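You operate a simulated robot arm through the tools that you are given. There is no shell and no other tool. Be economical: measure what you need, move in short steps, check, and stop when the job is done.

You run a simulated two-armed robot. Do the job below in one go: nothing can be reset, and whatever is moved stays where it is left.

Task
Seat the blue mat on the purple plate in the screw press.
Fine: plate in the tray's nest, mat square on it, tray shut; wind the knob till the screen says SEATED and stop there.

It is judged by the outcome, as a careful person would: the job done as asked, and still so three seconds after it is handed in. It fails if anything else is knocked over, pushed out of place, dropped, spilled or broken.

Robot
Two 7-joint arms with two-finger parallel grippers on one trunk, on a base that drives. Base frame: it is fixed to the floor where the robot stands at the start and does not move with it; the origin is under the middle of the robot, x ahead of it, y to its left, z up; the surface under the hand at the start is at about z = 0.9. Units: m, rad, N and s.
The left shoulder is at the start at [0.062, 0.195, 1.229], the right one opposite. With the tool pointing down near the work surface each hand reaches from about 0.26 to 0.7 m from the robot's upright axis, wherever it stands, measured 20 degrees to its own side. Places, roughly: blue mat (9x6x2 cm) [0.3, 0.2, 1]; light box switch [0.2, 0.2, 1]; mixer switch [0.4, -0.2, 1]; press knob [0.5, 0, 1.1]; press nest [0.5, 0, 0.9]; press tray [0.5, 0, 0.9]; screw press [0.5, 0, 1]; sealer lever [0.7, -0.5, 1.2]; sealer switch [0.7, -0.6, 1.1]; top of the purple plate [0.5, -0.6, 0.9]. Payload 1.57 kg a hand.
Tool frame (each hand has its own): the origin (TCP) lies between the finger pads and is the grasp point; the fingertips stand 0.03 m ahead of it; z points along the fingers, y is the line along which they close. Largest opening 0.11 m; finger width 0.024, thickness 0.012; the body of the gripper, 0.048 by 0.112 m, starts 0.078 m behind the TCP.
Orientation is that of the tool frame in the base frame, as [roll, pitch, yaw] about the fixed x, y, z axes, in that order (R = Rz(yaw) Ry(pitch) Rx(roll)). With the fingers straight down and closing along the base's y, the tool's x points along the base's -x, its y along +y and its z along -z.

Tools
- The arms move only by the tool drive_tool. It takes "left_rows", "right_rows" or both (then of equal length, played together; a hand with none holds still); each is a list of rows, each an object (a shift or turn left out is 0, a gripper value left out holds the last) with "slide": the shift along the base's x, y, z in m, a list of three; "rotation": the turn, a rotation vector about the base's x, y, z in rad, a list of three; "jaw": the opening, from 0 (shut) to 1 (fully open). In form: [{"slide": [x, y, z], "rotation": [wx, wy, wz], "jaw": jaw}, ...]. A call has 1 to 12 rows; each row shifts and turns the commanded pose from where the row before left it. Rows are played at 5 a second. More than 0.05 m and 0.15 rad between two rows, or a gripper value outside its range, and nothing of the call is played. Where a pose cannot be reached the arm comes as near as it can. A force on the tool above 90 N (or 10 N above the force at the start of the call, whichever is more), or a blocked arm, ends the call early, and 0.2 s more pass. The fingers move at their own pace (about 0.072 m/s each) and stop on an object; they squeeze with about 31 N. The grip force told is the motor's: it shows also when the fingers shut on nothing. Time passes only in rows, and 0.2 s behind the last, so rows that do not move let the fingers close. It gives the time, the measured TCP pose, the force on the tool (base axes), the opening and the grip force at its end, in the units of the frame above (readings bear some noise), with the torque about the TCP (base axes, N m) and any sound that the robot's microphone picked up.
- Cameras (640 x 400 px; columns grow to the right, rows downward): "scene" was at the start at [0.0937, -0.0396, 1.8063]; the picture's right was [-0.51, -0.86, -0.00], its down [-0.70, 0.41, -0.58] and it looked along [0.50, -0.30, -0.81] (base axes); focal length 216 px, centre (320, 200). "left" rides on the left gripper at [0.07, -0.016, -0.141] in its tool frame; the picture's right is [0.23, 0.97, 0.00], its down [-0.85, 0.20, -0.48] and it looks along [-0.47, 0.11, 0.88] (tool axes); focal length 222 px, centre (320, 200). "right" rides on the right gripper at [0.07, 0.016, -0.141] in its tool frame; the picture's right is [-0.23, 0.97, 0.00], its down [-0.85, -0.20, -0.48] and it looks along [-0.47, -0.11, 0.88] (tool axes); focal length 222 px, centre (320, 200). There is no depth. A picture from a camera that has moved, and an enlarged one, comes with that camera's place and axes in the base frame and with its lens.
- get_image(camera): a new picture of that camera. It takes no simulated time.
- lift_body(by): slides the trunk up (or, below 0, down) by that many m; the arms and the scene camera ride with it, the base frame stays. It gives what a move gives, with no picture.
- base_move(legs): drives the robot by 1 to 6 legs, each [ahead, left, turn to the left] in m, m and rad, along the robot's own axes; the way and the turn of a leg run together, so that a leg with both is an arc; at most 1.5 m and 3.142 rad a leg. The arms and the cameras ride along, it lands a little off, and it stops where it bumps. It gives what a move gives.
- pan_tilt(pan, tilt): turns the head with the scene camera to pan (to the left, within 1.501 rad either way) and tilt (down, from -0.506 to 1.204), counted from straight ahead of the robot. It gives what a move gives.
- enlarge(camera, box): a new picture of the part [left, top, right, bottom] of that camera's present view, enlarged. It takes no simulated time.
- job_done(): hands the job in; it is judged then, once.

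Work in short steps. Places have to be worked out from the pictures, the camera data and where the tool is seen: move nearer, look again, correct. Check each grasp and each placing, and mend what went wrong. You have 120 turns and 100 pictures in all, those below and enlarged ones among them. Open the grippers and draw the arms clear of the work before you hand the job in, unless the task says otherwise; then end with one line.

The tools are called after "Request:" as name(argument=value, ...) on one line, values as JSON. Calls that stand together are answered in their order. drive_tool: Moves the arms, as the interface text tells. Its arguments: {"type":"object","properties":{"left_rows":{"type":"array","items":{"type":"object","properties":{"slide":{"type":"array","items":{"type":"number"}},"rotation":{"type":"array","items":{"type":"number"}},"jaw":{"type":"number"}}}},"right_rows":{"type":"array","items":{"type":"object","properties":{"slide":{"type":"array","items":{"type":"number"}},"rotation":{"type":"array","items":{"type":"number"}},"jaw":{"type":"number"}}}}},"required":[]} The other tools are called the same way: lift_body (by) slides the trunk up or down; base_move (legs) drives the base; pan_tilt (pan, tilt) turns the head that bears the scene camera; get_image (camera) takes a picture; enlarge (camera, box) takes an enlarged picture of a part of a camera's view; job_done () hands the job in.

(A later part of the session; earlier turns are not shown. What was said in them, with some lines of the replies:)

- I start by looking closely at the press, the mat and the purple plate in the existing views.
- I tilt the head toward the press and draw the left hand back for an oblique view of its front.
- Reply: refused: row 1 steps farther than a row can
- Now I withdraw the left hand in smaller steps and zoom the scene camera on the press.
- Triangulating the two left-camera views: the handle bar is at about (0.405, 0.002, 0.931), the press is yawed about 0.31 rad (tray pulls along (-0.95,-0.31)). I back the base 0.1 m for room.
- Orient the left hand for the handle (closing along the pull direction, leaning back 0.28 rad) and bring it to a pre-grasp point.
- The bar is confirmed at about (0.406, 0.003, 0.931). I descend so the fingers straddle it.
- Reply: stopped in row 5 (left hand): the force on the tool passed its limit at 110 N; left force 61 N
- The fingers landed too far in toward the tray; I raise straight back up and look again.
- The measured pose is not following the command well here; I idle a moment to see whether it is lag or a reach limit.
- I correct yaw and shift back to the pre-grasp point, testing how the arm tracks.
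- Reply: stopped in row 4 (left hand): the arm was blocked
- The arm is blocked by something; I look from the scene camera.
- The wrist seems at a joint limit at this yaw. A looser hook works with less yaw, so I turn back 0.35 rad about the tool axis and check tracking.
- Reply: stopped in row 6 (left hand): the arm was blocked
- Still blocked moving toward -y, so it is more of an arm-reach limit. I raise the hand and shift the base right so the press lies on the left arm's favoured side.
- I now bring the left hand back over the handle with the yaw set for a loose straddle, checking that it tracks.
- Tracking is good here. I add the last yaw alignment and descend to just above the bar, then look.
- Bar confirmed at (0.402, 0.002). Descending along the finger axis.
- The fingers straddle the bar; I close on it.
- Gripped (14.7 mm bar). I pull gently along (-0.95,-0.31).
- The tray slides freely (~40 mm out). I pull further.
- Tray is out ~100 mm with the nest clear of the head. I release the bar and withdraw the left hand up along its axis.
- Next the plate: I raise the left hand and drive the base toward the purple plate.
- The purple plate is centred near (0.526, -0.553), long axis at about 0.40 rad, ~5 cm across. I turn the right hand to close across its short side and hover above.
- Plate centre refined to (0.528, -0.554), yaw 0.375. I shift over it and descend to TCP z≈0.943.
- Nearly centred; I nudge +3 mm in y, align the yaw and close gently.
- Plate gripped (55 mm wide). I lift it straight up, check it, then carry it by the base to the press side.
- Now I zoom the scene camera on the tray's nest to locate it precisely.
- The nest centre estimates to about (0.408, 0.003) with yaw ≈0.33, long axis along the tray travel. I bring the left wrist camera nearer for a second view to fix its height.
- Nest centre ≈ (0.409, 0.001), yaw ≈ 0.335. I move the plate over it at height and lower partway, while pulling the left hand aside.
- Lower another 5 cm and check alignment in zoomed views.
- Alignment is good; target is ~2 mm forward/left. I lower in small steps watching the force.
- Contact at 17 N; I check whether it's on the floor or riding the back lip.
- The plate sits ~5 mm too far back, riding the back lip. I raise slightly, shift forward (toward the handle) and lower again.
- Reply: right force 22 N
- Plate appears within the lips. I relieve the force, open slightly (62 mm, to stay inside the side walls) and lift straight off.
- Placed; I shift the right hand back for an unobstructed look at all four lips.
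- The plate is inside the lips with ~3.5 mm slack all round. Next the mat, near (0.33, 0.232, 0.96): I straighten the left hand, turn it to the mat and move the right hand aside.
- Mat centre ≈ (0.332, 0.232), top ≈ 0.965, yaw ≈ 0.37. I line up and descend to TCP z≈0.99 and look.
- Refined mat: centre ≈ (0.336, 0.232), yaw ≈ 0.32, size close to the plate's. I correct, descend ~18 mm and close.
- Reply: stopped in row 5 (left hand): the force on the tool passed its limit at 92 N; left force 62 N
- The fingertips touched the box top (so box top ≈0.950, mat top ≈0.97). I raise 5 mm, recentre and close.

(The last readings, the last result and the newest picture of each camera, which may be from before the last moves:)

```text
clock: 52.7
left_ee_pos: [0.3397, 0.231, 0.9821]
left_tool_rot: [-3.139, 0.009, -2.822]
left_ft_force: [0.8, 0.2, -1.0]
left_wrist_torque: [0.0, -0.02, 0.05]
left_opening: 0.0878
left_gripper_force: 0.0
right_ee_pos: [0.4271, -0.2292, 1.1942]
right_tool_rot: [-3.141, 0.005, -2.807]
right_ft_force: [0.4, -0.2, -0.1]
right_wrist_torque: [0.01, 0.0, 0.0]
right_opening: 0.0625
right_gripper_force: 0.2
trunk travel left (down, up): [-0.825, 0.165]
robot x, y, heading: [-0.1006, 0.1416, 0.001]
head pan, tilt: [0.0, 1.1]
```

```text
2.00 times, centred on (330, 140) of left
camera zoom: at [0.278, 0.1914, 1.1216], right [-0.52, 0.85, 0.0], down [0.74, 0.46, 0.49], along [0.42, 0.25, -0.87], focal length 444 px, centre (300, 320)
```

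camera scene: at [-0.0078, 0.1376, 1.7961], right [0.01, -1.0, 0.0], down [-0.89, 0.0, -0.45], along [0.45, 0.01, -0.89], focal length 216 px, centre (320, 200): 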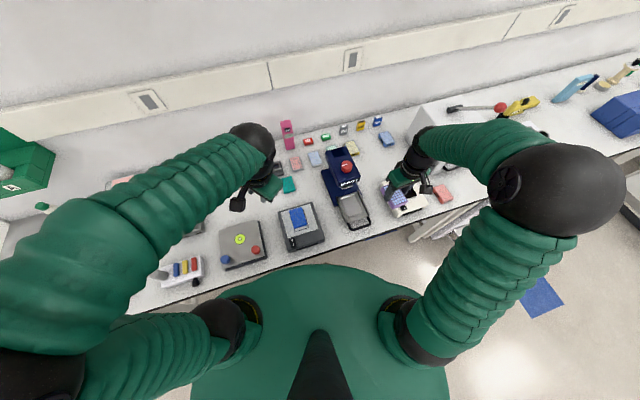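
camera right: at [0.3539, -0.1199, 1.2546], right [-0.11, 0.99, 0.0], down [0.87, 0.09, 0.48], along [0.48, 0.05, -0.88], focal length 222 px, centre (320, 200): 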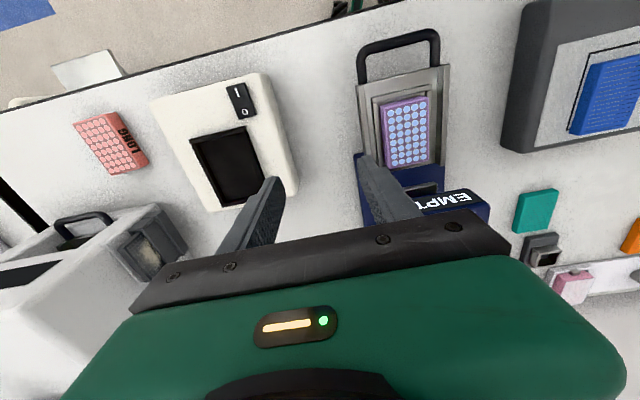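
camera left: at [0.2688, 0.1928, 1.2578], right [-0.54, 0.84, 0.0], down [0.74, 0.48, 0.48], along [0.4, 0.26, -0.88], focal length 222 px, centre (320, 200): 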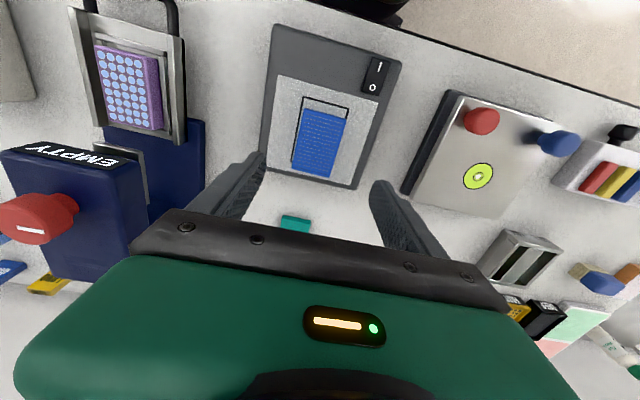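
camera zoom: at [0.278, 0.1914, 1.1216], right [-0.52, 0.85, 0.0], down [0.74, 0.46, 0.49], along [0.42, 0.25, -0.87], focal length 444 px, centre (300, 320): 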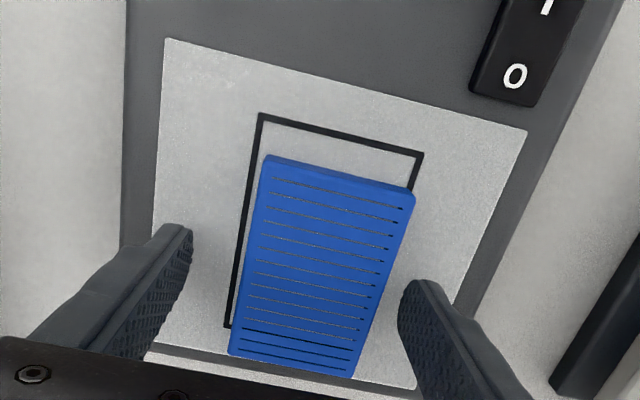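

Clear of the surface now. Small shift -5 mm in x, then close.

Request:
drive_tool(left_rows=[{"slide": [-0.0055, -0.001, 0.001]}, {"jaw": 0.6}, {"jaw": 0.3}, {"jaw": 0.0}, {}, {}])

Request:
enlarge(camera="left", box=[200, 40, 460, 240])

```text
clock: 54.1
left_ee_pos: [0.3341, 0.2296, 0.9832]
left_tool_rot: [-3.141, 0.009, -2.823]
left_ft_force: [-1.7, 1.9, 3.4]
left_wrist_torque: [0.06, 0.05, 0.02]
left_opening: 0.0551
left_gripper_force: 31.3
right_ee_pos: [0.4255, -0.229, 1.1951]
right_tool_rot: [-3.139, 0.004, -2.808]
right_ft_force: [0.0, 0.1, -0.3]
right_wrist_torque: [0.02, -0.02, 0.0]
right_opening: 0.0623
right_gripper_force: 0.0
trunk travel left (down, up): [-0.825, 0.165]
robot x, y, heading: [-0.1031, 0.144, 0.007]
head pan, tilt: [0.0, 1.1]
```

```text
2.00 times, centred on (330, 140) of left
camera zoom: at [0.2714, 0.1909, 1.123], right [-0.52, 0.85, 0.0], down [0.74, 0.46, 0.49], along [0.42, 0.25, -0.87], focal length 444 px, centre (300, 320)
```

zoom: 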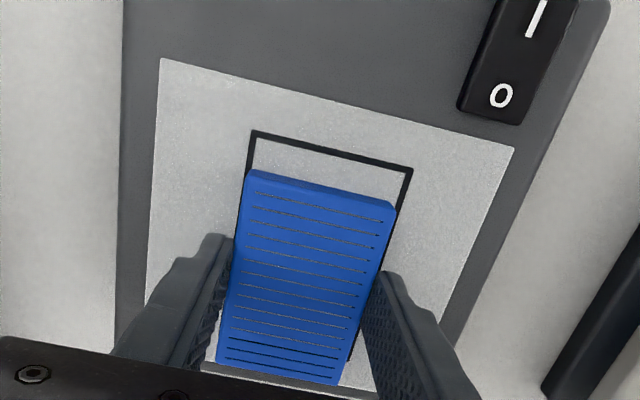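

Mat gripped (55 mm, same as the plate). I lift it and drive the base right 0.2 m so the press falls on the left arm's good side.

Request:
drive_tool(left_rows=[{"slide": [0, 0, 0.02]}, {"slide": [0, 0, 0.04]}, {"slide": [0, 0, 0.04]}, {"slide": [0, 0, 0.03]}, {}])

Request:
base_move(legs=[[0, -0.2, 0]])

Request:
drive_tool(left_rows=[{}, {}])

Request:
get_image(camera="left")

```text
clock: 55.3
left_ee_pos: [0.3352, 0.2284, 1.1134]
left_tool_rot: [-3.141, 0.009, -2.823]
left_ft_force: [1.1, -0.3, -0.1]
left_wrist_torque: [-0.03, 0.0, -0.01]
left_opening: 0.0547
left_gripper_force: 31.1
right_ee_pos: [0.4272, -0.229, 1.1954]
right_tool_rot: [-3.142, 0.007, -2.805]
right_ft_force: [-0.5, 0.3, 0.3]
right_wrist_torque: [0.01, -0.01, -0.03]
right_opening: 0.0621
right_gripper_force: 0.1
trunk travel left (down, up): [-0.825, 0.165]
robot x, y, heading: [-0.1028, 0.1425, 0.006]
head pan, tilt: [0.0, 1.1]
```

```text
clock: 56.9
left_ee_pos: [0.336, 0.0375, 1.1124]
left_tool_rot: [-3.135, 0.008, -2.819]
left_ft_force: [-1.3, 0.1, -1.4]
left_wrist_torque: [-0.04, 0.0, -0.03]
left_opening: 0.055
left_gripper_force: 30.9
right_ee_pos: [0.4273, -0.4211, 1.1967]
right_tool_rot: [-3.135, 0.004, -2.804]
right_ft_force: [0.4, 0.2, -0.2]
right_wrist_torque: [-0.06, -0.01, -0.03]
right_opening: 0.0623
right_gripper_force: 0.0
trunk travel left (down, up): [-0.825, 0.165]
robot x, y, heading: [-0.0992, -0.056, 0.007]
head pan, tilt: [0.0, 1.1]
```

```text
clock: 57.5
left_ee_pos: [0.3344, 0.0349, 1.1127]
left_tool_rot: [-3.135, 0.012, -2.818]
left_ft_force: [1.0, -0.2, -0.5]
left_wrist_torque: [-0.02, 0.0, 0.0]
left_opening: 0.0551
left_gripper_force: 31.1
right_ee_pos: [0.4271, -0.4224, 1.1964]
right_tool_rot: [-3.136, 0.005, -2.803]
right_ft_force: [0.5, -0.2, 0.0]
right_wrist_torque: [-0.02, 0.05, 0.01]
right_opening: 0.0625
right_gripper_force: 0.1
trunk travel left (down, up): [-0.825, 0.165]
robot x, y, heading: [-0.0968, -0.0566, 0.005]
head pan, tilt: [0.0, 1.1]
```

```text
29 pictures are left
camera left: at [0.2721, -0.0031, 1.2537], right [-0.52, 0.85, -0.01], down [0.74, 0.46, 0.49], along [0.42, 0.25, -0.87], focal length 222 px, centre (320, 200)
```

left: 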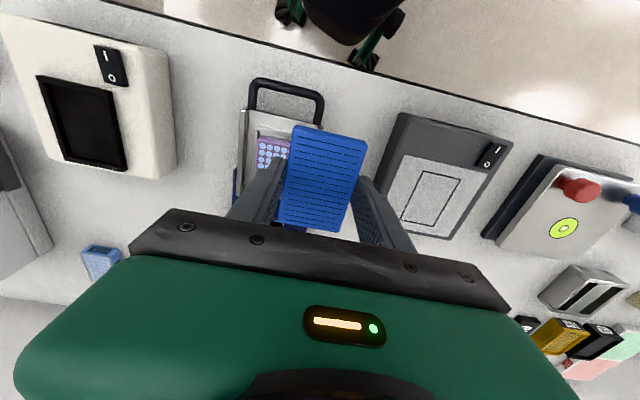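

Request:
drive_tool(left_rows=[{"slide": [0.025, -0.0115, 0], "rotation": [0, 0, 0.005]}, {"slide": [0.025, -0.0115, 0], "rotation": [0, 0, 0.005]}, {"slide": [0.0203, -0.011, -0.01], "rotation": [0, 0, 0.003]}, {"slide": [0, 0, -0.03]}, {"slide": [0, 0, -0.03]}, {"slide": [0, 0, -0.02]}, {}, {}])

Request:
enlarge(camera="left", box=[220, 40, 440, 240])

Request:
enlarge(camera="scene", box=[250, 170, 330, 240])

```text
clock: 59.2
left_ee_pos: [0.4051, -0.0023, 1.0238]
left_tool_rot: [-3.139, 0.01, -2.807]
left_ft_force: [-0.1, 0.1, 0.0]
left_wrist_torque: [0.0, 0.01, 0.02]
left_opening: 0.0547
left_gripper_force: 30.5
right_ee_pos: [0.4246, -0.4251, 1.1955]
right_tool_rot: [-3.138, 0.007, -2.803]
right_ft_force: [0.8, -0.2, -0.1]
right_wrist_torque: [-0.03, 0.01, -0.02]
right_opening: 0.0622
right_gripper_force: 0.0
trunk travel left (down, up): [-0.825, 0.165]
robot x, y, heading: [-0.0965, -0.0547, 0.007]
head pan, tilt: [0.0, 1.1]
```

```text
2.00 times, centred on (330, 140) of left
camera zoom: at [0.3428, -0.0416, 1.1639], right [-0.53, 0.85, -0.01], down [0.74, 0.47, 0.49], along [0.41, 0.26, -0.87], focal length 444 px, centre (300, 320)
```

zoom: 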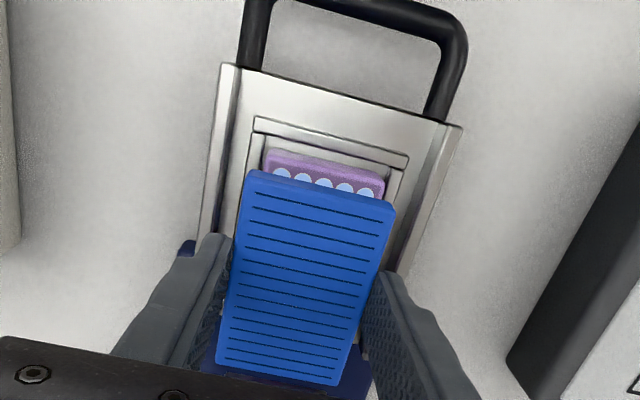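

```text
5.71 times, centred on (290, 205) of scene
camera zoom: at [-0.0048, -0.0563, 1.7961], right [0.01, -1.0, 0.0], down [-0.89, -0.01, -0.45], along [0.45, 0.0, -0.89], focal length 1236 px, centre (491, 171)
```

zoom: 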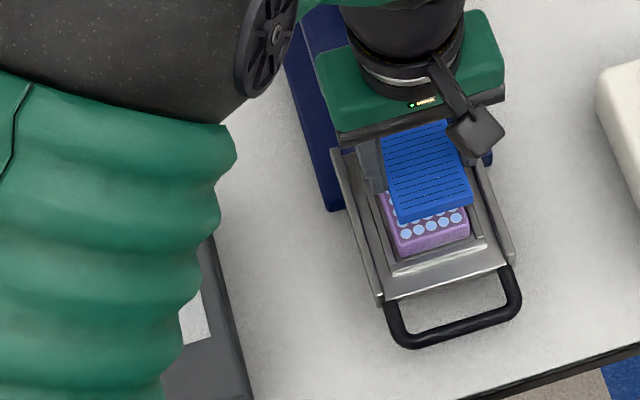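

Mat is about 3.5 mm off laterally relative to the plate. I correct and lower slowly.

Request:
drive_tool(left_rows=[{"slide": [-0.0006, 0.0036, 0]}, {"slide": [0, 0, -0.01]}, {"slide": [0, 0, -0.006]}, {}, {}])

Request:
enlarge(camera="left", box=[220, 40, 440, 240])

Request:
enlarge(camera="scene", box=[275, 180, 325, 230])

```text
clock: 60.5
left_ee_pos: [0.4037, -0.001, 1.0075]
left_tool_rot: [-3.14, 0.011, -2.808]
left_ft_force: [-0.2, 0.6, -1.2]
left_wrist_torque: [0.02, -0.01, 0.01]
left_opening: 0.0551
left_gripper_force: 31.2
right_ee_pos: [0.4267, -0.4277, 1.1954]
right_tool_rot: [-3.14, 0.008, -2.805]
right_ft_force: [-0.1, -0.2, 0.3]
right_wrist_torque: [0.04, 0.02, 0.01]
right_opening: 0.0621
right_gripper_force: 0.1
trunk travel left (down, up): [-0.825, 0.165]
robot x, y, heading: [-0.1002, -0.0554, 0.004]
head pan, tilt: [0.0, 1.1]
```

```text
2.00 times, centred on (330, 140) of left
camera zoom: at [0.3418, -0.0397, 1.148], right [-0.53, 0.85, 0.0], down [0.74, 0.47, 0.49], along [0.41, 0.26, -0.87], focal length 444 px, centre (300, 320)
```

zoom: 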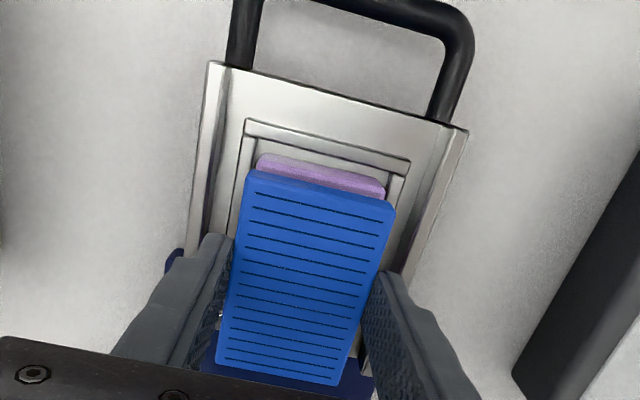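

```text
8.00 times, centred on (300, 205) of scene
camera zoom: at [-0.0043, -0.0578, 1.796], right [0.01, -1.0, 0.0], down [-0.89, -0.01, -0.45], along [0.45, 0.0, -0.89], focal length 1730 px, centre (480, 160)
```

zoom: 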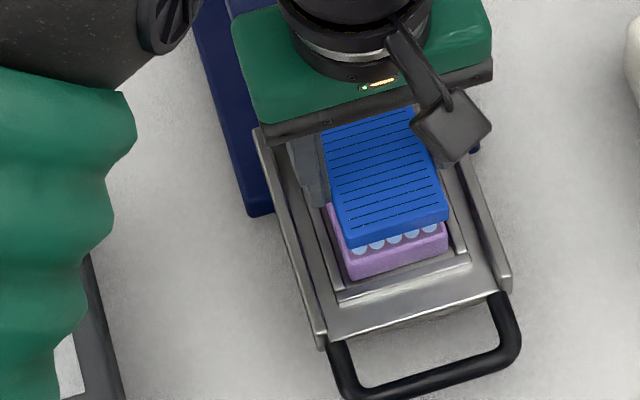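

Apply a further +2 mm in y and lower until light contact.

Request:
drive_tool(left_rows=[{"slide": [0.0008, 0.002, -0.004]}, {"slide": [0, 0, -0.004]}, {}, {}])

Request:
enlarge(camera="scene", box=[275, 180, 325, 230])

```text
clock: 61.5
left_ee_pos: [0.4058, 0.0021, 1.0008]
left_tool_rot: [-3.14, 0.011, -2.809]
left_ft_force: [0.7, -1.0, -0.7]
left_wrist_torque: [-0.02, -0.01, 0.03]
left_opening: 0.0547
left_gripper_force: 31.3
right_ee_pos: [0.4256, -0.4284, 1.1951]
right_tool_rot: [-3.14, 0.007, -2.806]
right_ft_force: [-0.2, -0.7, 0.8]
right_wrist_torque: [0.02, 0.04, 0.02]
right_opening: 0.0622
right_gripper_force: 0.0
trunk travel left (down, up): [-0.825, 0.165]
robot x, y, heading: [-0.1019, -0.0557, 0.009]
head pan, tilt: [0.0, 1.1]
```

```text
8.00 times, centred on (300, 205) of scene
camera zoom: at [-0.0041, -0.0582, 1.796], right [0.01, -1.0, 0.0], down [-0.89, -0.01, -0.45], along [0.45, 0.0, -0.89], focal length 1730 px, centre (480, 160)
```

zoom: 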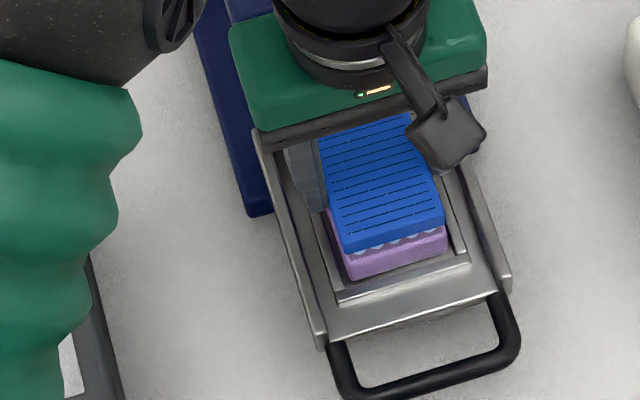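

Lateral alignment looks good. Continue down.

Request:
drive_tool(left_rows=[{"slide": [-0.0003, -0.0005, -0.003]}, {"slide": [0, 0, -0.003]}, {}, {}])

Request:
enlarge(camera="scene", box=[275, 180, 325, 230])

```text
clock: 62.5
left_ee_pos: [0.405, -0.0002, 0.9934]
left_tool_rot: [-3.138, 0.01, -2.807]
left_ft_force: [0.2, 0.6, -0.5]
left_wrist_torque: [0.0, 0.02, 0.02]
left_opening: 0.0552
left_gripper_force: 31.1
right_ee_pos: [0.4257, -0.4288, 1.1952]
right_tool_rot: [-3.139, 0.007, -2.805]
right_ft_force: [-0.2, -0.5, 0.4]
right_wrist_torque: [0.03, 0.01, 0.0]
right_opening: 0.0622
right_gripper_force: 0.1
trunk travel left (down, up): [-0.825, 0.165]
robot x, y, heading: [-0.103, -0.0529, 0.003]
head pan, tilt: [0.0, 1.1]
```

```text
8.00 times, centred on (300, 205) of scene
camera zoom: at [-0.0041, -0.0581, 1.796], right [0.01, -1.0, 0.0], down [-0.89, -0.01, -0.45], along [0.45, 0.0, -0.89], focal length 1730 px, centre (480, 160)
```

zoom: 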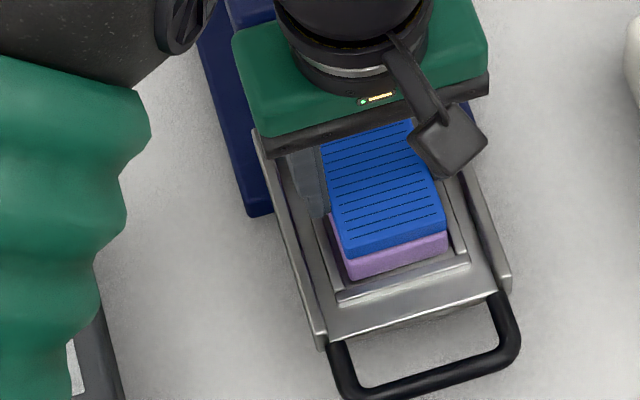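

Request:
drive_tool(left_rows=[{"slide": [0, 0.001, -0.002]}, {"slide": [0, 0, -0.002]}, {}, {}])

Request:
enlarge(camera="left", box=[220, 60, 440, 240])

```text
clock: 63.5
left_ee_pos: [0.404, 0.0023, 0.9916]
left_tool_rot: [-3.137, 0.013, -2.806]
left_ft_force: [1.5, 0.4, 20.3]
left_wrist_torque: [-0.01, 0.27, 0.0]
left_opening: 0.0551
left_gripper_force: 30.5
right_ee_pos: [0.4247, -0.4292, 1.1959]
right_tool_rot: [-3.141, 0.009, -2.805]
right_ft_force: [-0.4, -0.1, 0.2]
right_wrist_torque: [0.04, -0.04, -0.02]
right_opening: 0.0621
right_gripper_force: 0.0
trunk travel left (down, up): [-0.825, 0.165]
robot x, y, heading: [-0.0979, -0.0565, 0.007]
head pan, tilt: [0.0, 1.1]
```

```text
2.22 times, centred on (330, 150) of left
camera zoom: at [0.3414, -0.0376, 1.1312], right [-0.53, 0.85, -0.01], down [0.74, 0.47, 0.49], along [0.42, 0.26, -0.87], focal length 494 px, centre (298, 311)
```

zoom: 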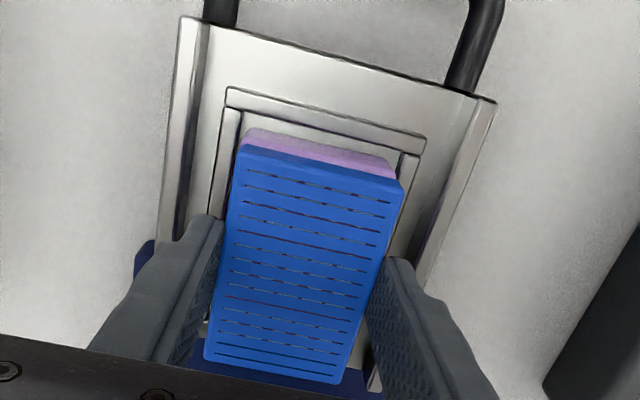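

Light contact (20 N), mat looks square on the plate. I relieve, open a little and lift straight off.

Request:
drive_tool(left_rows=[{"slide": [0, 0, 0.0015]}, {"jaw": 0.62}, {}, {}, {"slide": [0, 0, 0.015]}, {"slide": [0, 0, 0.03]}, {"slide": [-0.01, 0.03, 0.03]}, {"slide": [-0.02, 0.04, 0.01]}, {"slide": [-0.02, 0.04, 0.01]}, {}])

Request:
enlarge(camera="scene", box=[265, 165, 335, 235])

Request:
get_image(camera="left")

```text
clock: 65.7
left_ee_pos: [0.3545, 0.1112, 1.0865]
left_tool_rot: [-3.14, 0.011, -2.807]
left_ft_force: [0.1, 0.0, -0.3]
left_wrist_torque: [0.01, 0.0, 0.0]
left_opening: 0.0684
left_gripper_force: 0.1
right_ee_pos: [0.4265, -0.4285, 1.1963]
right_tool_rot: [-3.141, 0.008, -2.806]
right_ft_force: [-0.7, -0.2, 0.3]
right_wrist_torque: [-0.01, -0.01, 0.01]
right_opening: 0.0621
right_gripper_force: 0.1
trunk travel left (down, up): [-0.825, 0.165]
robot x, y, heading: [-0.1009, -0.0555, 0.006]
head pan, tilt: [0.0, 1.1]
```

```text
5.71 times, centred on (300, 200) of scene
camera zoom: at [-0.0049, -0.0565, 1.7961], right [0.01, -1.0, 0.0], down [-0.89, -0.01, -0.45], along [0.45, 0.0, -0.89], focal length 1236 px, centre (434, 200)
```

zoom: 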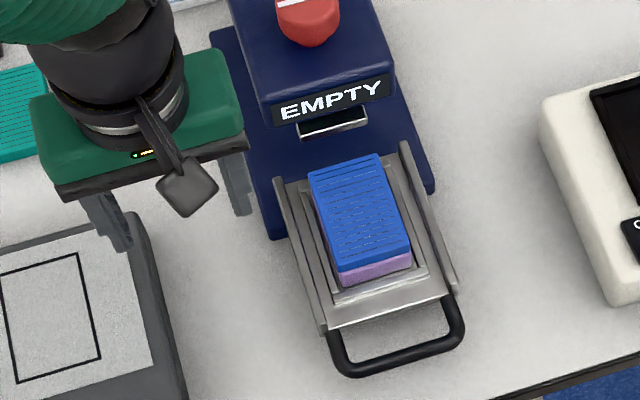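

```text
20 pictures are left
camera left: at [0.2921, 0.0741, 1.2265], right [-0.53, 0.85, 0.0], down [0.74, 0.47, 0.49], along [0.41, 0.26, -0.87], focal length 222 px, centre (320, 200)
```

left: 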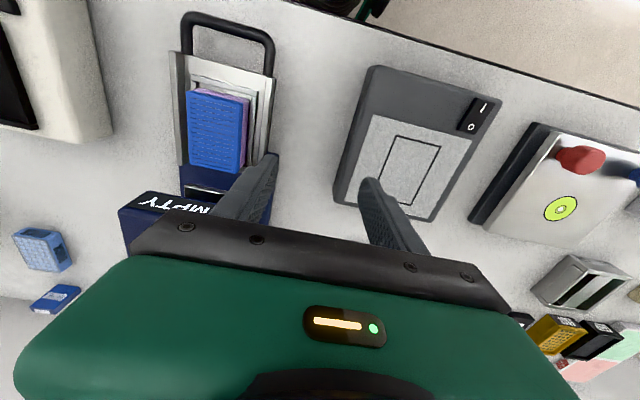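

Request:
enlarge(camera="left", box=[160, 60, 290, 180])

```text
3.33 times, centred on (225, 120) of left
camera zoom: at [0.2921, 0.0741, 1.2265], right [-0.53, 0.85, 0.0], down [0.74, 0.47, 0.49], along [0.41, 0.26, -0.87], focal length 740 px, centre (637, 467)
```

zoom: 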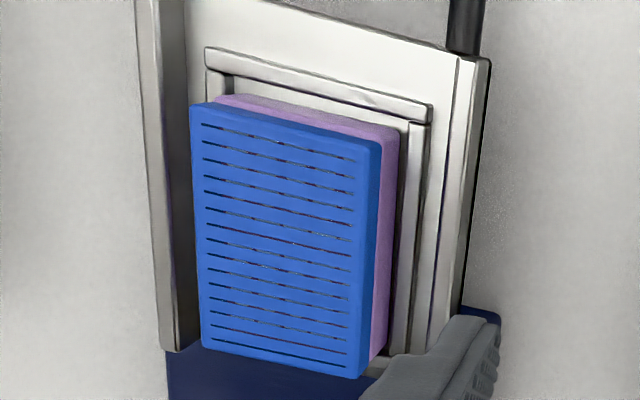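

Mat is square on the plate. Now to shut the tray I'll push the handle bar with closed fingers; first shift the base a little right/back for reach.

Request:
base_move(legs=[[-0.04, -0.12, 0]])

Request:
drive_tool(left_rows=[{"jaw": 0.0}, {}, {}])

```text
clock: 66.9
left_ee_pos: [0.3164, 0.0241, 1.082]
left_tool_rot: [-3.116, 0.002, -2.805]
left_ft_force: [-0.4, 0.5, 0.3]
left_wrist_torque: [-0.01, 0.02, 0.03]
left_opening: 0.068
left_gripper_force: 0.0
right_ee_pos: [0.3881, -0.5127, 1.2045]
right_tool_rot: [-3.117, -0.001, -2.801]
right_ft_force: [-0.4, -0.4, -0.1]
right_wrist_torque: [-0.02, -0.01, -0.02]
right_opening: 0.0623
right_gripper_force: 0.1
trunk travel left (down, up): [-0.825, 0.165]
robot x, y, heading: [-0.1424, -0.1708, 0.008]
head pan, tilt: [0.0, 1.1]
```

```text
clock: 67.7
left_ee_pos: [0.3135, 0.0185, 1.0846]
left_tool_rot: [-3.125, 0.006, -2.802]
left_ft_force: [-0.3, 0.9, 0.6]
left_wrist_torque: [-0.1, -0.02, 0.01]
left_opening: 0.0001
left_gripper_force: 21.4
right_ee_pos: [0.3865, -0.5209, 1.204]
right_tool_rot: [-3.127, 0.005, -2.796]
right_ft_force: [0.2, 0.8, 0.6]
right_wrist_torque: [-0.08, 0.04, -0.01]
right_opening: 0.0623
right_gripper_force: 0.0
trunk travel left (down, up): [-0.825, 0.165]
robot x, y, heading: [-0.1383, -0.1706, 0.01]
head pan, tilt: [0.0, 1.1]
```

Request:
drive_tool(left_rows=[{"slide": [-0.023, -0.025, 0]}, {"slide": [-0.023, -0.025, 0]}, {}, {}, {}, {}])

```text
clock: 69.1
left_ee_pos: [0.2677, -0.0654, 1.0887]
left_tool_rot: [3.134, 0.015, -2.807]
left_ft_force: [-0.3, -0.8, 0.2]
left_wrist_torque: [0.07, -0.05, -0.01]
left_opening: 0.0
left_gripper_force: 21.6
right_ee_pos: [0.3837, -0.5563, 1.1931]
right_tool_rot: [3.132, 0.01, -2.803]
right_ft_force: [-0.8, -0.7, -0.1]
right_wrist_torque: [0.05, -0.04, 0.0]
right_opening: 0.0623
right_gripper_force: 0.0
trunk travel left (down, up): [-0.825, 0.165]
robot x, y, heading: [-0.1382, -0.1773, 0.005]
head pan, tilt: [0.0, 1.1]
```

Request:
drive_tool(left_rows=[{"slide": [0, 0.025, -0.02]}, {"slide": [0, 0, -0.03]}, {}, {}, {}])

Request:
get_image(camera="left")

```text
clock: 70.3
left_ee_pos: [0.2682, -0.0219, 1.0362]
left_tool_rot: [-3.134, 0.01, -2.803]
left_ft_force: [-0.6, 0.2, -0.2]
left_wrist_torque: [-0.06, 0.01, 0.04]
left_opening: 0.0002
left_gripper_force: 21.6
right_ee_pos: [0.3861, -0.5357, 1.1983]
right_tool_rot: [-3.135, 0.006, -2.799]
right_ft_force: [0.6, 0.3, 0.6]
right_wrist_torque: [-0.02, 0.0, -0.02]
right_opening: 0.0622
right_gripper_force: 0.0
trunk travel left (down, up): [-0.825, 0.165]
robot x, y, heading: [-0.1387, -0.1725, 0.009]
head pan, tilt: [0.0, 1.1]
```

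```text
18 pictures are left
camera left: at [0.2062, -0.0607, 1.176], right [-0.54, 0.84, -0.01], down [0.73, 0.47, 0.49], along [0.41, 0.26, -0.87], focal length 222 px, centre (320, 200)
```

left: 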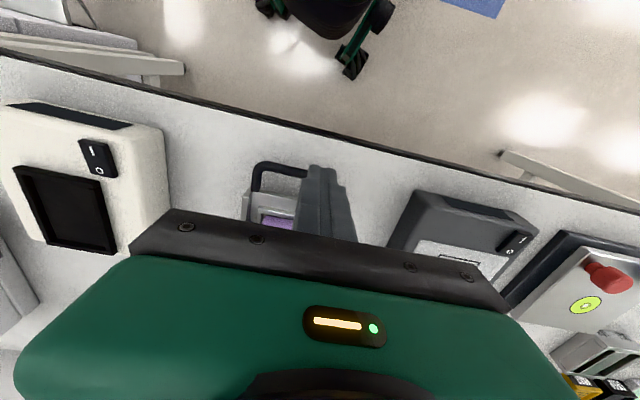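

The base is still swaying a bit after the drive; I wait for it to settle.

Request:
drive_tool(left_rows=[{}, {}, {}, {}, {}, {}, {}, {}])

```text
clock: 72.1
left_ee_pos: [0.2691, -0.0261, 1.0369]
left_tool_rot: [-3.139, 0.013, -2.805]
left_ft_force: [0.7, -0.3, 0.3]
left_wrist_torque: [-0.01, -0.04, -0.01]
left_opening: 0.0002
left_gripper_force: 21.0
right_ee_pos: [0.3857, -0.5403, 1.1974]
right_tool_rot: [-3.139, 0.009, -2.802]
right_ft_force: [0.2, 0.0, -0.1]
right_wrist_torque: [-0.02, 0.01, 0.01]
right_opening: 0.0621
right_gripper_force: 0.0
trunk travel left (down, up): [-0.825, 0.165]
robot x, y, heading: [-0.1381, -0.1732, 0.005]
head pan, tilt: [0.0, 1.1]
```

Request:
drive_tool(left_rows=[{"slide": [-0.001, -0.014, -0.02]}, {"slide": [0, 0, -0.025]}, {"slide": [0, 0, -0.025]}, {"slide": [0, 0, -0.02]}, {}, {}])

Request:
get_image(camera="left")

```text
clock: 73.5
left_ee_pos: [0.2659, -0.0426, 0.9476]
left_tool_rot: [-3.139, 0.013, -2.804]
left_ft_force: [-0.4, 0.4, -1.0]
left_wrist_torque: [0.0, 0.05, 0.01]
left_opening: 0.0002
left_gripper_force: 20.9
right_ee_pos: [0.3853, -0.5437, 1.1974]
right_tool_rot: [-3.141, 0.008, -2.801]
right_ft_force: [-0.1, 0.0, -0.5]
right_wrist_torque: [0.03, 0.04, -0.03]
right_opening: 0.0619
right_gripper_force: 0.0
trunk travel left (down, up): [-0.825, 0.165]
robot x, y, heading: [-0.135, -0.169, 0.005]
head pan, tilt: [0.0, 1.1]
```

```text
17 pictures are left
camera left: at [0.2038, -0.0823, 1.0871], right [-0.54, 0.84, 0.0], down [0.74, 0.47, 0.49], along [0.41, 0.26, -0.87], focal length 222 px, centre (320, 200)
```

left: 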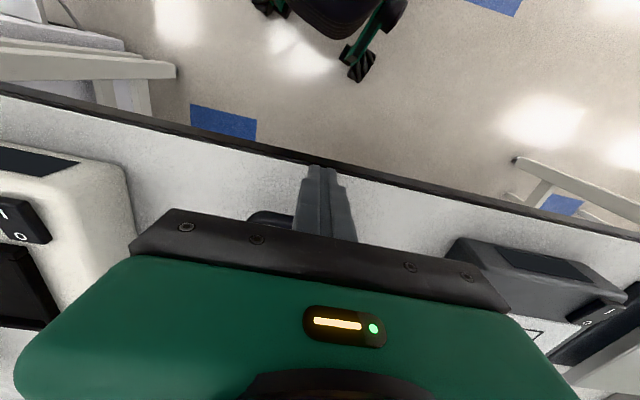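

Fingers are in front of the bar. I push gently along (+0.95,+0.31), first half.

Request:
drive_tool(left_rows=[{"slide": [0.0076, 0.0025, 0]}, {"slide": [0.0076, 0.0025, 0]}, {"slide": [0.0076, 0.0025, 0]}, {"slide": [0.0076, 0.0025, 0]}, {"slide": [0.0076, 0.0025, 0]}, {"slide": [0.0076, 0.0025, 0]}, {"slide": [0.0076, 0.0025, 0]}, {"slide": [0.0076, 0.0025, 0]}, {}])

Request:
enlarge(camera="scene", box=[210, 150, 310, 240])

```text
clock: 75.5
left_ee_pos: [0.3275, -0.022, 0.9478]
left_tool_rot: [-3.139, 0.013, -2.805]
left_ft_force: [-1.1, -0.3, 0.7]
left_wrist_torque: [-0.01, 0.04, 0.04]
left_opening: 0.0001
left_gripper_force: 21.1
right_ee_pos: [0.3865, -0.5424, 1.1965]
right_tool_rot: [-3.141, 0.009, -2.803]
right_ft_force: [0.2, -0.3, -0.2]
right_wrist_torque: [0.0, -0.03, 0.0]
right_opening: 0.062
right_gripper_force: 0.2
trunk travel left (down, up): [-0.825, 0.165]
robot x, y, heading: [-0.1351, -0.1727, 0.004]
head pan, tilt: [0.0, 1.1]
```

```text
4.44 times, centred on (260, 195) of scene
camera zoom: at [-0.0434, -0.1733, 1.796], right [0.01, -1.0, 0.0], down [-0.89, -0.01, -0.45], along [0.45, 0.0, -0.89], focal length 961 px, centre (587, 222)
```

zoom: 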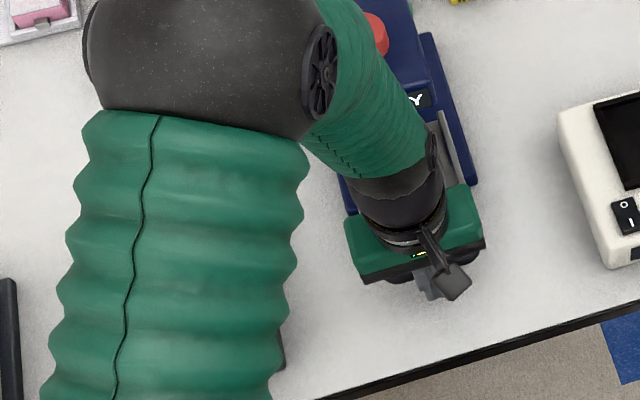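

Tray moving without resistance. I push the remaining distance, watching force.

Request:
drive_tool(left_rows=[{"slide": [0.0072, 0.0023, 0]}, {"slide": [0.0072, 0.0023, 0]}, {"slide": [0.0072, 0.0023, 0]}, {"slide": [0.0072, 0.0023, 0]}, {"slide": [0.0072, 0.0023, 0]}, {"slide": [0.0072, 0.0023, 0]}, {"slide": [0.0072, 0.0023, 0]}, {}, {}])

```text
clock: 77.5
left_ee_pos: [0.3785, -0.0052, 0.9468]
left_tool_rot: [-3.14, 0.013, -2.806]
left_ft_force: [-0.4, -0.7, 0.5]
left_wrist_torque: [-0.03, 0.02, 0.03]
left_opening: 0.0
left_gripper_force: 21.0
right_ee_pos: [0.3849, -0.5433, 1.1968]
right_tool_rot: [-3.141, 0.01, -2.8]
right_ft_force: [-0.4, 1.2, -1.1]
right_wrist_torque: [0.01, 0.0, 0.01]
right_opening: 0.0622
right_gripper_force: 0.0
trunk travel left (down, up): [-0.825, 0.165]
robot x, y, heading: [-0.1371, -0.1745, 0.006]
head pan, tilt: [0.0, 1.1]
```

Request:
drive_tool(left_rows=[{"slide": [0.0048, 0.0016, 0]}, {"slide": [0.0048, 0.0016, 0]}, {"slide": [0.0038, 0.0012, 0]}, {}])

```text
clock: 78.5
left_ee_pos: [0.3882, -0.0031, 0.9473]
left_tool_rot: [3.141, 0.009, -2.805]
left_ft_force: [-14.2, -3.7, -2.3]
left_wrist_torque: [0.09, 0.36, -0.02]
left_opening: 0.0001
left_gripper_force: 21.5
right_ee_pos: [0.3832, -0.5446, 1.1967]
right_tool_rot: [3.141, 0.012, -2.802]
right_ft_force: [0.2, -0.8, -0.1]
right_wrist_torque: [0.01, 0.01, -0.02]
right_opening: 0.0623
right_gripper_force: 0.1
trunk travel left (down, up): [-0.825, 0.165]
robot x, y, heading: [-0.1408, -0.1774, 0.007]
head pan, tilt: [0.0, 1.1]
```

Resistance of ~15 N at the original shut position. One more small push to be sure, then back off, raise and look.

Request:
drive_tool(left_rows=[{"slide": [0.0029, 0.0009, 0]}, {}, {"slide": [-0.0143, -0.0046, 0]}, {"slide": [-0.0143, -0.0046, 0.01]}, {"slide": [-0.01, -0.003, 0.04]}, {"slide": [0, 0, 0.045]}, {"slide": [0, 0.0, 0.045]}, {"slide": [0, 0.03, 0.03]}, {"slide": [0, 0.04, 0.02]}, {"slide": [0, 0.04, 0.01]}, {}, {}])

Request:
enlarge(camera="scene", box=[210, 140, 310, 230])

```text
clock: 81.1
left_ee_pos: [0.3562, 0.0978, 1.1472]
left_tool_rot: [-3.14, 0.013, -2.805]
left_ft_force: [-0.1, -1.0, 0.2]
left_wrist_torque: [0.0, 0.03, -0.02]
left_opening: 0.0
left_gripper_force: 21.4
right_ee_pos: [0.3861, -0.544, 1.1966]
right_tool_rot: [-3.138, 0.01, -2.801]
right_ft_force: [-0.5, -0.3, -0.3]
right_wrist_torque: [0.02, -0.02, -0.01]
right_opening: 0.0619
right_gripper_force: 0.0
trunk travel left (down, up): [-0.825, 0.165]
robot x, y, heading: [-0.1382, -0.1727, 0.008]
head pan, tilt: [0.0, 1.1]
```

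```text
4.44 times, centred on (260, 185) of scene
camera zoom: at [-0.0438, -0.1737, 1.7961], right [0.01, -1.0, 0.0], down [-0.89, -0.01, -0.45], along [0.45, 0.0, -0.89], focal length 961 px, centre (587, 267)
```

zoom: 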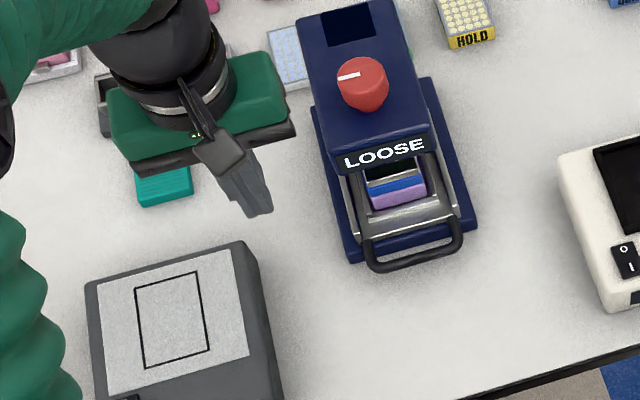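

Screen now reads LOOSE, tray shut. Knob top centre triangulates to (0.510, 0.037, ~1.075). I open the left gripper and drive ahead 0.11 m to reach it comfortably.

Request:
base_move(legs=[[0.11, 0, 0]])

Request:
drive_tool(left_rows=[{"slide": [0, 0, 0.02], "rotation": [0, 0, 0.1], "jaw": 0.7}, {"slide": [0, 0, 0.02], "rotation": [0, 0, 0.1]}, {"rotation": [0, 0, 0.1]}, {"rotation": [0, 0, 0.1]}, {"rotation": [0, 0, 0.1]}, {}, {}, {}, {}])

```text
clock: 82.3
left_ee_pos: [0.46, 0.0992, 1.1493]
left_tool_rot: [-3.139, 0.018, -2.806]
left_ft_force: [-0.3, 0.4, -0.2]
left_wrist_torque: [-0.04, -0.02, 0.01]
left_opening: 0.0002
left_gripper_force: 21.4
right_ee_pos: [0.4896, -0.5433, 1.2007]
right_tool_rot: [-3.138, 0.013, -2.804]
right_ft_force: [1.0, 0.5, 1.0]
right_wrist_torque: [0.01, -0.03, 0.02]
right_opening: 0.0622
right_gripper_force: 0.0
trunk travel left (down, up): [-0.825, 0.165]
robot x, y, heading: [-0.0289, -0.17, 0.004]
head pan, tilt: [0.0, 1.1]
```

```text
clock: 84.3
left_ee_pos: [0.4652, 0.0984, 1.1867]
left_tool_rot: [-3.138, 0.014, -2.306]
left_ft_force: [-0.1, 0.4, 0.0]
left_wrist_torque: [-0.01, 0.03, 0.02]
left_opening: 0.0769
left_gripper_force: 0.0
right_ee_pos: [0.4942, -0.5411, 1.1986]
right_tool_rot: [-3.138, 0.01, -2.804]
right_ft_force: [0.4, 0.0, 1.4]
right_wrist_torque: [0.0, -0.01, 0.03]
right_opening: 0.0621
right_gripper_force: 0.0
trunk travel left (down, up): [-0.825, 0.165]
robot x, y, heading: [-0.0302, -0.1757, 0.001]
head pan, tilt: [0.0, 1.1]
```

Request:
drive_tool(left_rows=[{"slide": [0.02, -0.025, 0]}, {"slide": [0.025, -0.036, 0]}, {"slide": [0, 0, -0.03]}, {}, {}])

Request:
get_image(camera="left")

```text
clock: 85.5
left_ee_pos: [0.5107, 0.0368, 1.1554]
left_tool_rot: [-3.139, 0.013, -2.306]
left_ft_force: [0.7, 0.4, -0.5]
left_wrist_torque: [0.0, -0.03, -0.02]
left_opening: 0.077
left_gripper_force: 0.1
right_ee_pos: [0.4958, -0.5412, 1.1961]
right_tool_rot: [-3.139, 0.008, -2.804]
right_ft_force: [0.7, -0.5, 0.1]
right_wrist_torque: [0.03, 0.0, -0.03]
right_opening: 0.062
right_gripper_force: 0.1
trunk travel left (down, up): [-0.825, 0.165]
robot x, y, heading: [-0.0293, -0.1711, 0.006]
head pan, tilt: [0.0, 1.1]
```

```text
14 pictures are left
camera left: at [0.475, -0.0273, 1.2954], right [-0.88, 0.48, -0.01], down [0.42, 0.76, 0.49], along [0.24, 0.43, -0.87], focal length 222 px, centre (320, 200)
```

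left: 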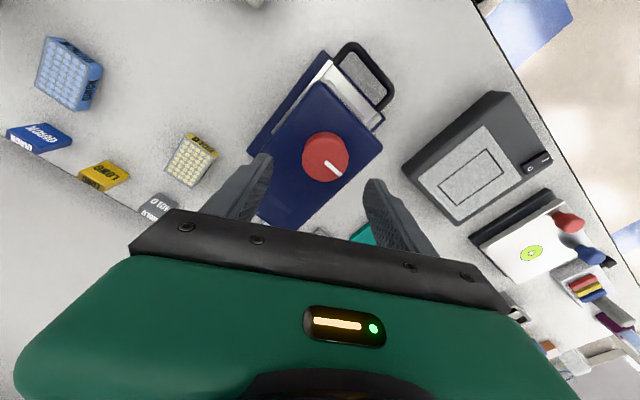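

Knob centre ≈ (0.508, 0.0385). I descend over it and grip.

Request:
drive_tool(left_rows=[{"slide": [-0.002, 0.0015, -0.02]}, {"slide": [0, 0, -0.025]}, {"slide": [0, 0, -0.02]}, {}, {"jaw": 0.4}, {"jaw": 0.0}, {}, {}])

Request:
enlarge(camera="scene", box=[210, 140, 310, 240])

```text
clock: 87.3
left_ee_pos: [0.5081, 0.0376, 1.0923]
left_tool_rot: [-3.14, 0.011, -2.305]
left_ft_force: [-4.6, 1.7, 0.7]
left_wrist_torque: [0.95, 0.67, -0.01]
left_opening: 0.044
left_gripper_force: 44.7
right_ee_pos: [0.4933, -0.5408, 1.1966]
right_tool_rot: [-3.139, 0.008, -2.803]
right_ft_force: [0.7, -0.7, 0.3]
right_wrist_torque: [0.02, 0.0, 0.05]
right_opening: 0.0622
right_gripper_force: 0.0
trunk travel left (down, up): [-0.825, 0.165]
robot x, y, heading: [-0.0267, -0.1705, 0.003]
head pan, tilt: [0.0, 1.1]
```

```text
4.00 times, centred on (260, 190) of scene
camera zoom: at [0.0659, -0.1718, 1.7961], right [0.01, -1.0, 0.0], down [-0.89, -0.01, -0.45], along [0.45, 0.0, -0.89], focal length 865 px, centre (560, 240)
```

zoom: 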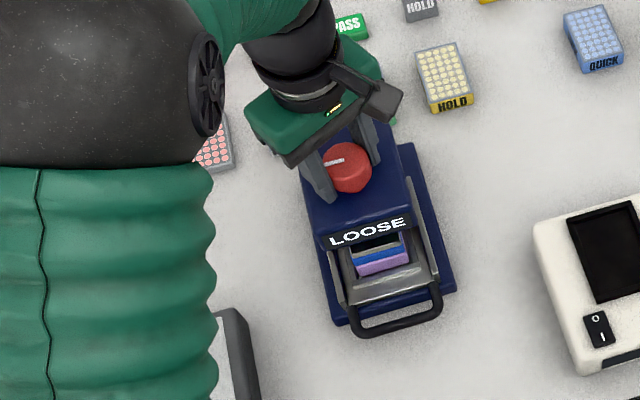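

Knob gripped (44 mm) and the screen is visible. I turn clockwise 0.4 rad and check.

Request:
drive_tool(left_rows=[{"rotation": [0, 0, -0.1]}, {"rotation": [0, 0, -0.1]}, {"rotation": [0, 0, -0.1]}, {"rotation": [0, 0, -0.1]}, {}])

Request:
enlarge(camera="scene", box=[260, 160, 330, 230])

```text
clock: 88.5
left_ee_pos: [0.5093, 0.0367, 1.0914]
left_tool_rot: [-3.139, 0.012, -2.708]
left_ft_force: [-2.0, -3.2, -6.0]
left_wrist_torque: [0.75, -0.29, -0.04]
left_opening: 0.0438
left_gripper_force: 45.1
right_ee_pos: [0.4961, -0.5429, 1.1965]
right_tool_rot: [-3.142, 0.008, -2.803]
right_ft_force: [-0.7, 0.2, -0.3]
right_wrist_torque: [-0.02, -0.06, 0.04]
right_opening: 0.0621
right_gripper_force: 0.1
trunk travel left (down, up): [-0.825, 0.165]
robot x, y, heading: [-0.0262, -0.1691, 0.002]
head pan, tilt: [0.0, 1.1]
```

```text
5.71 times, centred on (295, 195) of scene
camera zoom: at [0.068, -0.1734, 1.7959], right [0.01, -1.0, 0.0], down [-0.89, 0.0, -0.45], along [0.45, 0.0, -0.89], focal length 1236 px, centre (463, 229)
```

zoom: 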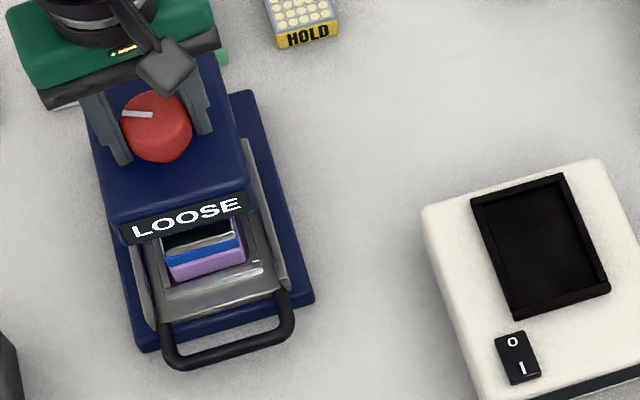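

Turns freely; the platen seems lower. Another -0.5 rad.

Request:
drive_tool(left_rows=[{"rotation": [0, 0, -0.1]}, {"rotation": [0, 0, -0.1]}, {"rotation": [0, 0, -0.1]}, {"rotation": [0, 0, -0.1]}, {"rotation": [0, 0, -0.1]}, {}])

Request:
enlarge(camera="scene", box=[260, 170, 310, 220])

```text
clock: 89.9
left_ee_pos: [0.5105, 0.0345, 1.0914]
left_tool_rot: [-3.141, 0.011, 3.076]
left_ft_force: [0.5, -11.5, -6.2]
left_wrist_torque: [0.44, -0.31, 0.08]
left_opening: 0.0439
left_gripper_force: 44.7
right_ee_pos: [0.4948, -0.5449, 1.1949]
right_tool_rot: [3.14, 0.01, -2.803]
right_ft_force: [-0.1, -0.5, 0.1]
right_wrist_torque: [-0.03, 0.0, 0.0]
right_opening: 0.0621
right_gripper_force: 0.0
trunk travel left (down, up): [-0.825, 0.165]
robot x, y, heading: [-0.0288, -0.1716, 0.002]
head pan, tilt: [0.0, 1.1]
```

```text
8.00 times, centred on (285, 195) of scene
camera zoom: at [0.0687, -0.1781, 1.7959], right [0.01, -1.0, 0.0], down [-0.89, 0.0, -0.45], along [0.45, 0.01, -0.89], focal length 1730 px, centre (600, 240)
```

zoom: 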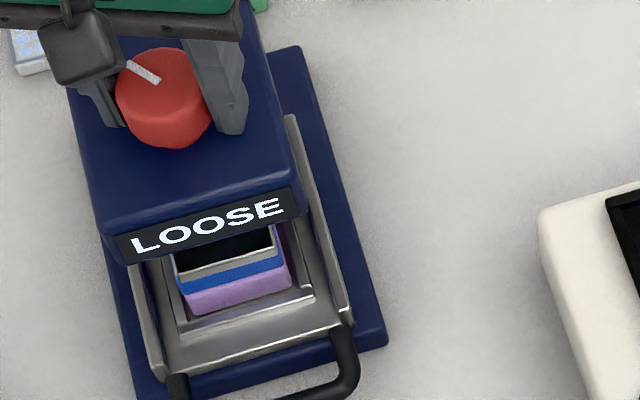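

Platen is near the mat. Continue with -0.3 rad.

Request:
drive_tool(left_rows=[{"rotation": [0, 0, -0.1]}, {"rotation": [0, 0, -0.1]}, {"rotation": [0, 0, -0.1]}, {}])

Request:
enlarge(camera="scene", box=[260, 170, 310, 220])

```text
clock: 90.9
left_ee_pos: [0.509, 0.0339, 1.0909]
left_tool_rot: [-3.141, 0.011, 2.776]
left_ft_force: [-1.7, -22.9, -11.5]
left_wrist_torque: [0.25, -1.5, 0.12]
left_opening: 0.0436
left_gripper_force: 44.9
right_ee_pos: [0.4964, -0.5453, 1.1951]
right_tool_rot: [3.138, 0.008, -2.803]
right_ft_force: [-0.8, 0.3, -0.1]
right_wrist_torque: [0.02, 0.01, 0.0]
right_opening: 0.0625
right_gripper_force: 0.0
trunk travel left (down, up): [-0.825, 0.165]
robot x, y, heading: [-0.0266, -0.171, 0.002]
head pan, tilt: [0.0, 1.1]
```

```text
8.00 times, centred on (285, 195) of scene
camera zoom: at [0.0687, -0.1828, 1.7958], right [0.01, -1.0, -0.01], down [-0.89, 0.0, -0.45], along [0.45, 0.01, -0.89], focal length 1730 px, centre (600, 240)
```

zoom: 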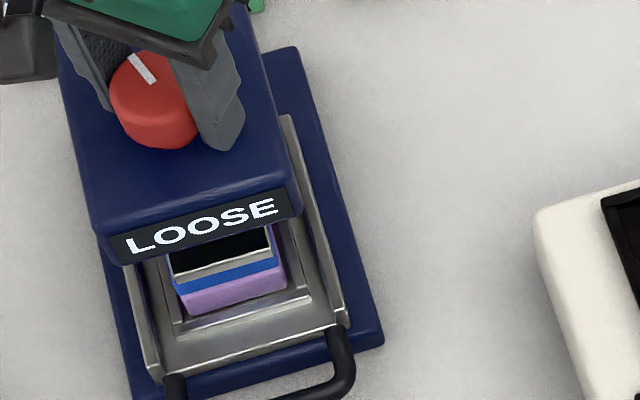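

Side load is building (–23 N in y), so I ease the hand 5 mm toward -y while turning another -0.2 rad.

Request:
drive_tool(left_rows=[{"slide": [0, -0.003, 0], "rotation": [0, 0, -0.05]}, {"slide": [0, -0.003, 0.001], "rotation": [0, 0, -0.05]}, {"rotation": [0, 0, -0.1]}, {}])

Request:
enlarge(camera="scene", box=[260, 170, 310, 220])

```text
clock: 91.9
left_ee_pos: [0.5084, 0.0324, 1.0916]
left_tool_rot: [-3.138, 0.009, 2.576]
left_ft_force: [-5.3, -7.1, -19.6]
left_wrist_torque: [0.97, -1.08, 0.06]
left_opening: 0.0436
left_gripper_force: 45.2
right_ee_pos: [0.4967, -0.543, 1.196]
right_tool_rot: [3.14, 0.007, -2.804]
right_ft_force: [0.2, -0.7, -0.4]
right_wrist_torque: [0.0, -0.03, -0.02]
right_opening: 0.0624
right_gripper_force: 0.1
trunk travel left (down, up): [-0.825, 0.165]
robot x, y, heading: [-0.0298, -0.168, -0.0]
head pan, tilt: [0.0, 1.1]
```

```text
8.00 times, centred on (285, 195) of scene
camera zoom: at [0.0691, -0.1743, 1.7957], right [0.01, -1.0, 0.0], down [-0.89, 0.0, -0.45], along [0.45, 0.0, -0.89], focal length 1730 px, centre (600, 240)
```

zoom: 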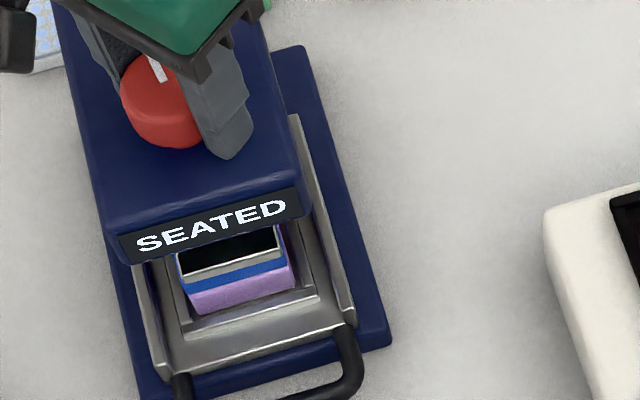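

Screen reads SEATED — I stop winding, open the fingers and lift straight off.

Request:
drive_tool(left_rows=[{"jaw": 0.65}, {}, {}, {"slide": [0, 0, 0.02]}, {"slide": [0, 0, 0.04]}, {"slide": [0, 0, 0.045]}, {"slide": [-0.03, 0.03, 0.02]}, {"slide": [-0.03, 0.03, 0.02]}, {"slide": [-0.03, 0.03, 0.02]}, {}, {}])

Request:
enlarge(camera="scene", box=[240, 150, 320, 230])

Request:
get_image(camera="scene")

```text
clock: 94.3
left_ee_pos: [0.4209, 0.1217, 1.2572]
left_tool_rot: [-3.138, 0.01, 2.578]
left_ft_force: [0.1, 0.2, -0.2]
left_wrist_torque: [0.03, -0.01, -0.06]
left_opening: 0.0718
left_gripper_force: 0.0
right_ee_pos: [0.4967, -0.5428, 1.1965]
right_tool_rot: [-3.141, 0.007, -2.803]
right_ft_force: [-0.2, -0.2, -0.2]
right_wrist_torque: [-0.01, 0.03, -0.03]
right_opening: 0.0617
right_gripper_force: 0.1
trunk travel left (down, up): [-0.825, 0.165]
robot x, y, heading: [-0.029, -0.1719, 0.005]
head pan, tilt: [0.0, 1.1]
```

```text
5.00 times, centred on (280, 190) of scene
camera zoom: at [0.0678, -0.1726, 1.796], right [0.01, -1.0, 0.0], down [-0.89, 0.0, -0.45], along [0.45, 0.0, -0.89], focal length 1081 px, centre (520, 250)
```

zoom: 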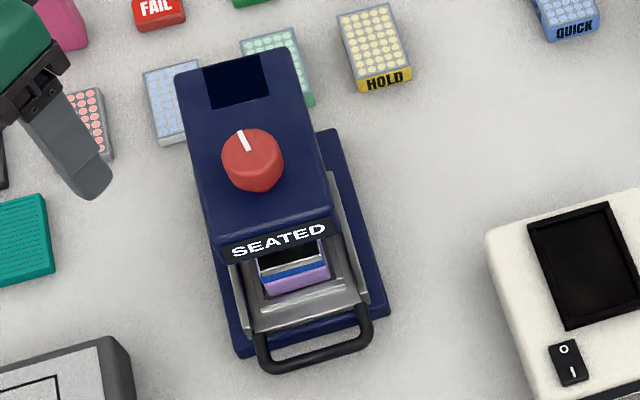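

```text
7 pictures are left
camera scene: at [0.0678, -0.1726, 1.796], right [0.01, -1.0, 0.0], down [-0.89, 0.0, -0.45], along [0.45, 0.0, -0.89], focal length 216 px, centre (320, 200)
```

scene: 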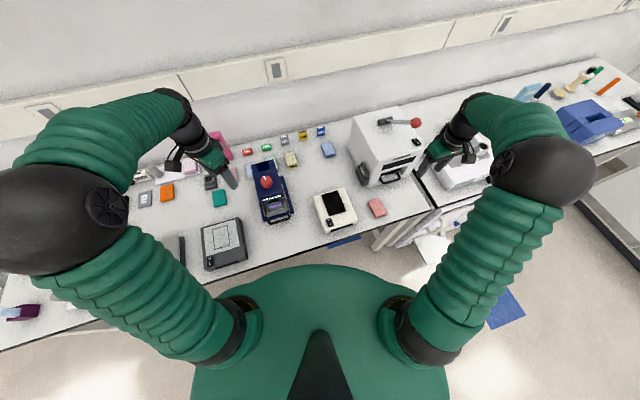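

The screen still reads SEATED with both hands off, the tray is shut, the other items look undisturbed, and both arms are clear. I hand the job in.

Request:
job_done()

```text
The job is handed in.
```

The purple plate is in the tray's nest with the blue mat square on it and the tray shut. I stopped winding the knob as soon as the screen read SEATED, and it still read SEATED after I let go.
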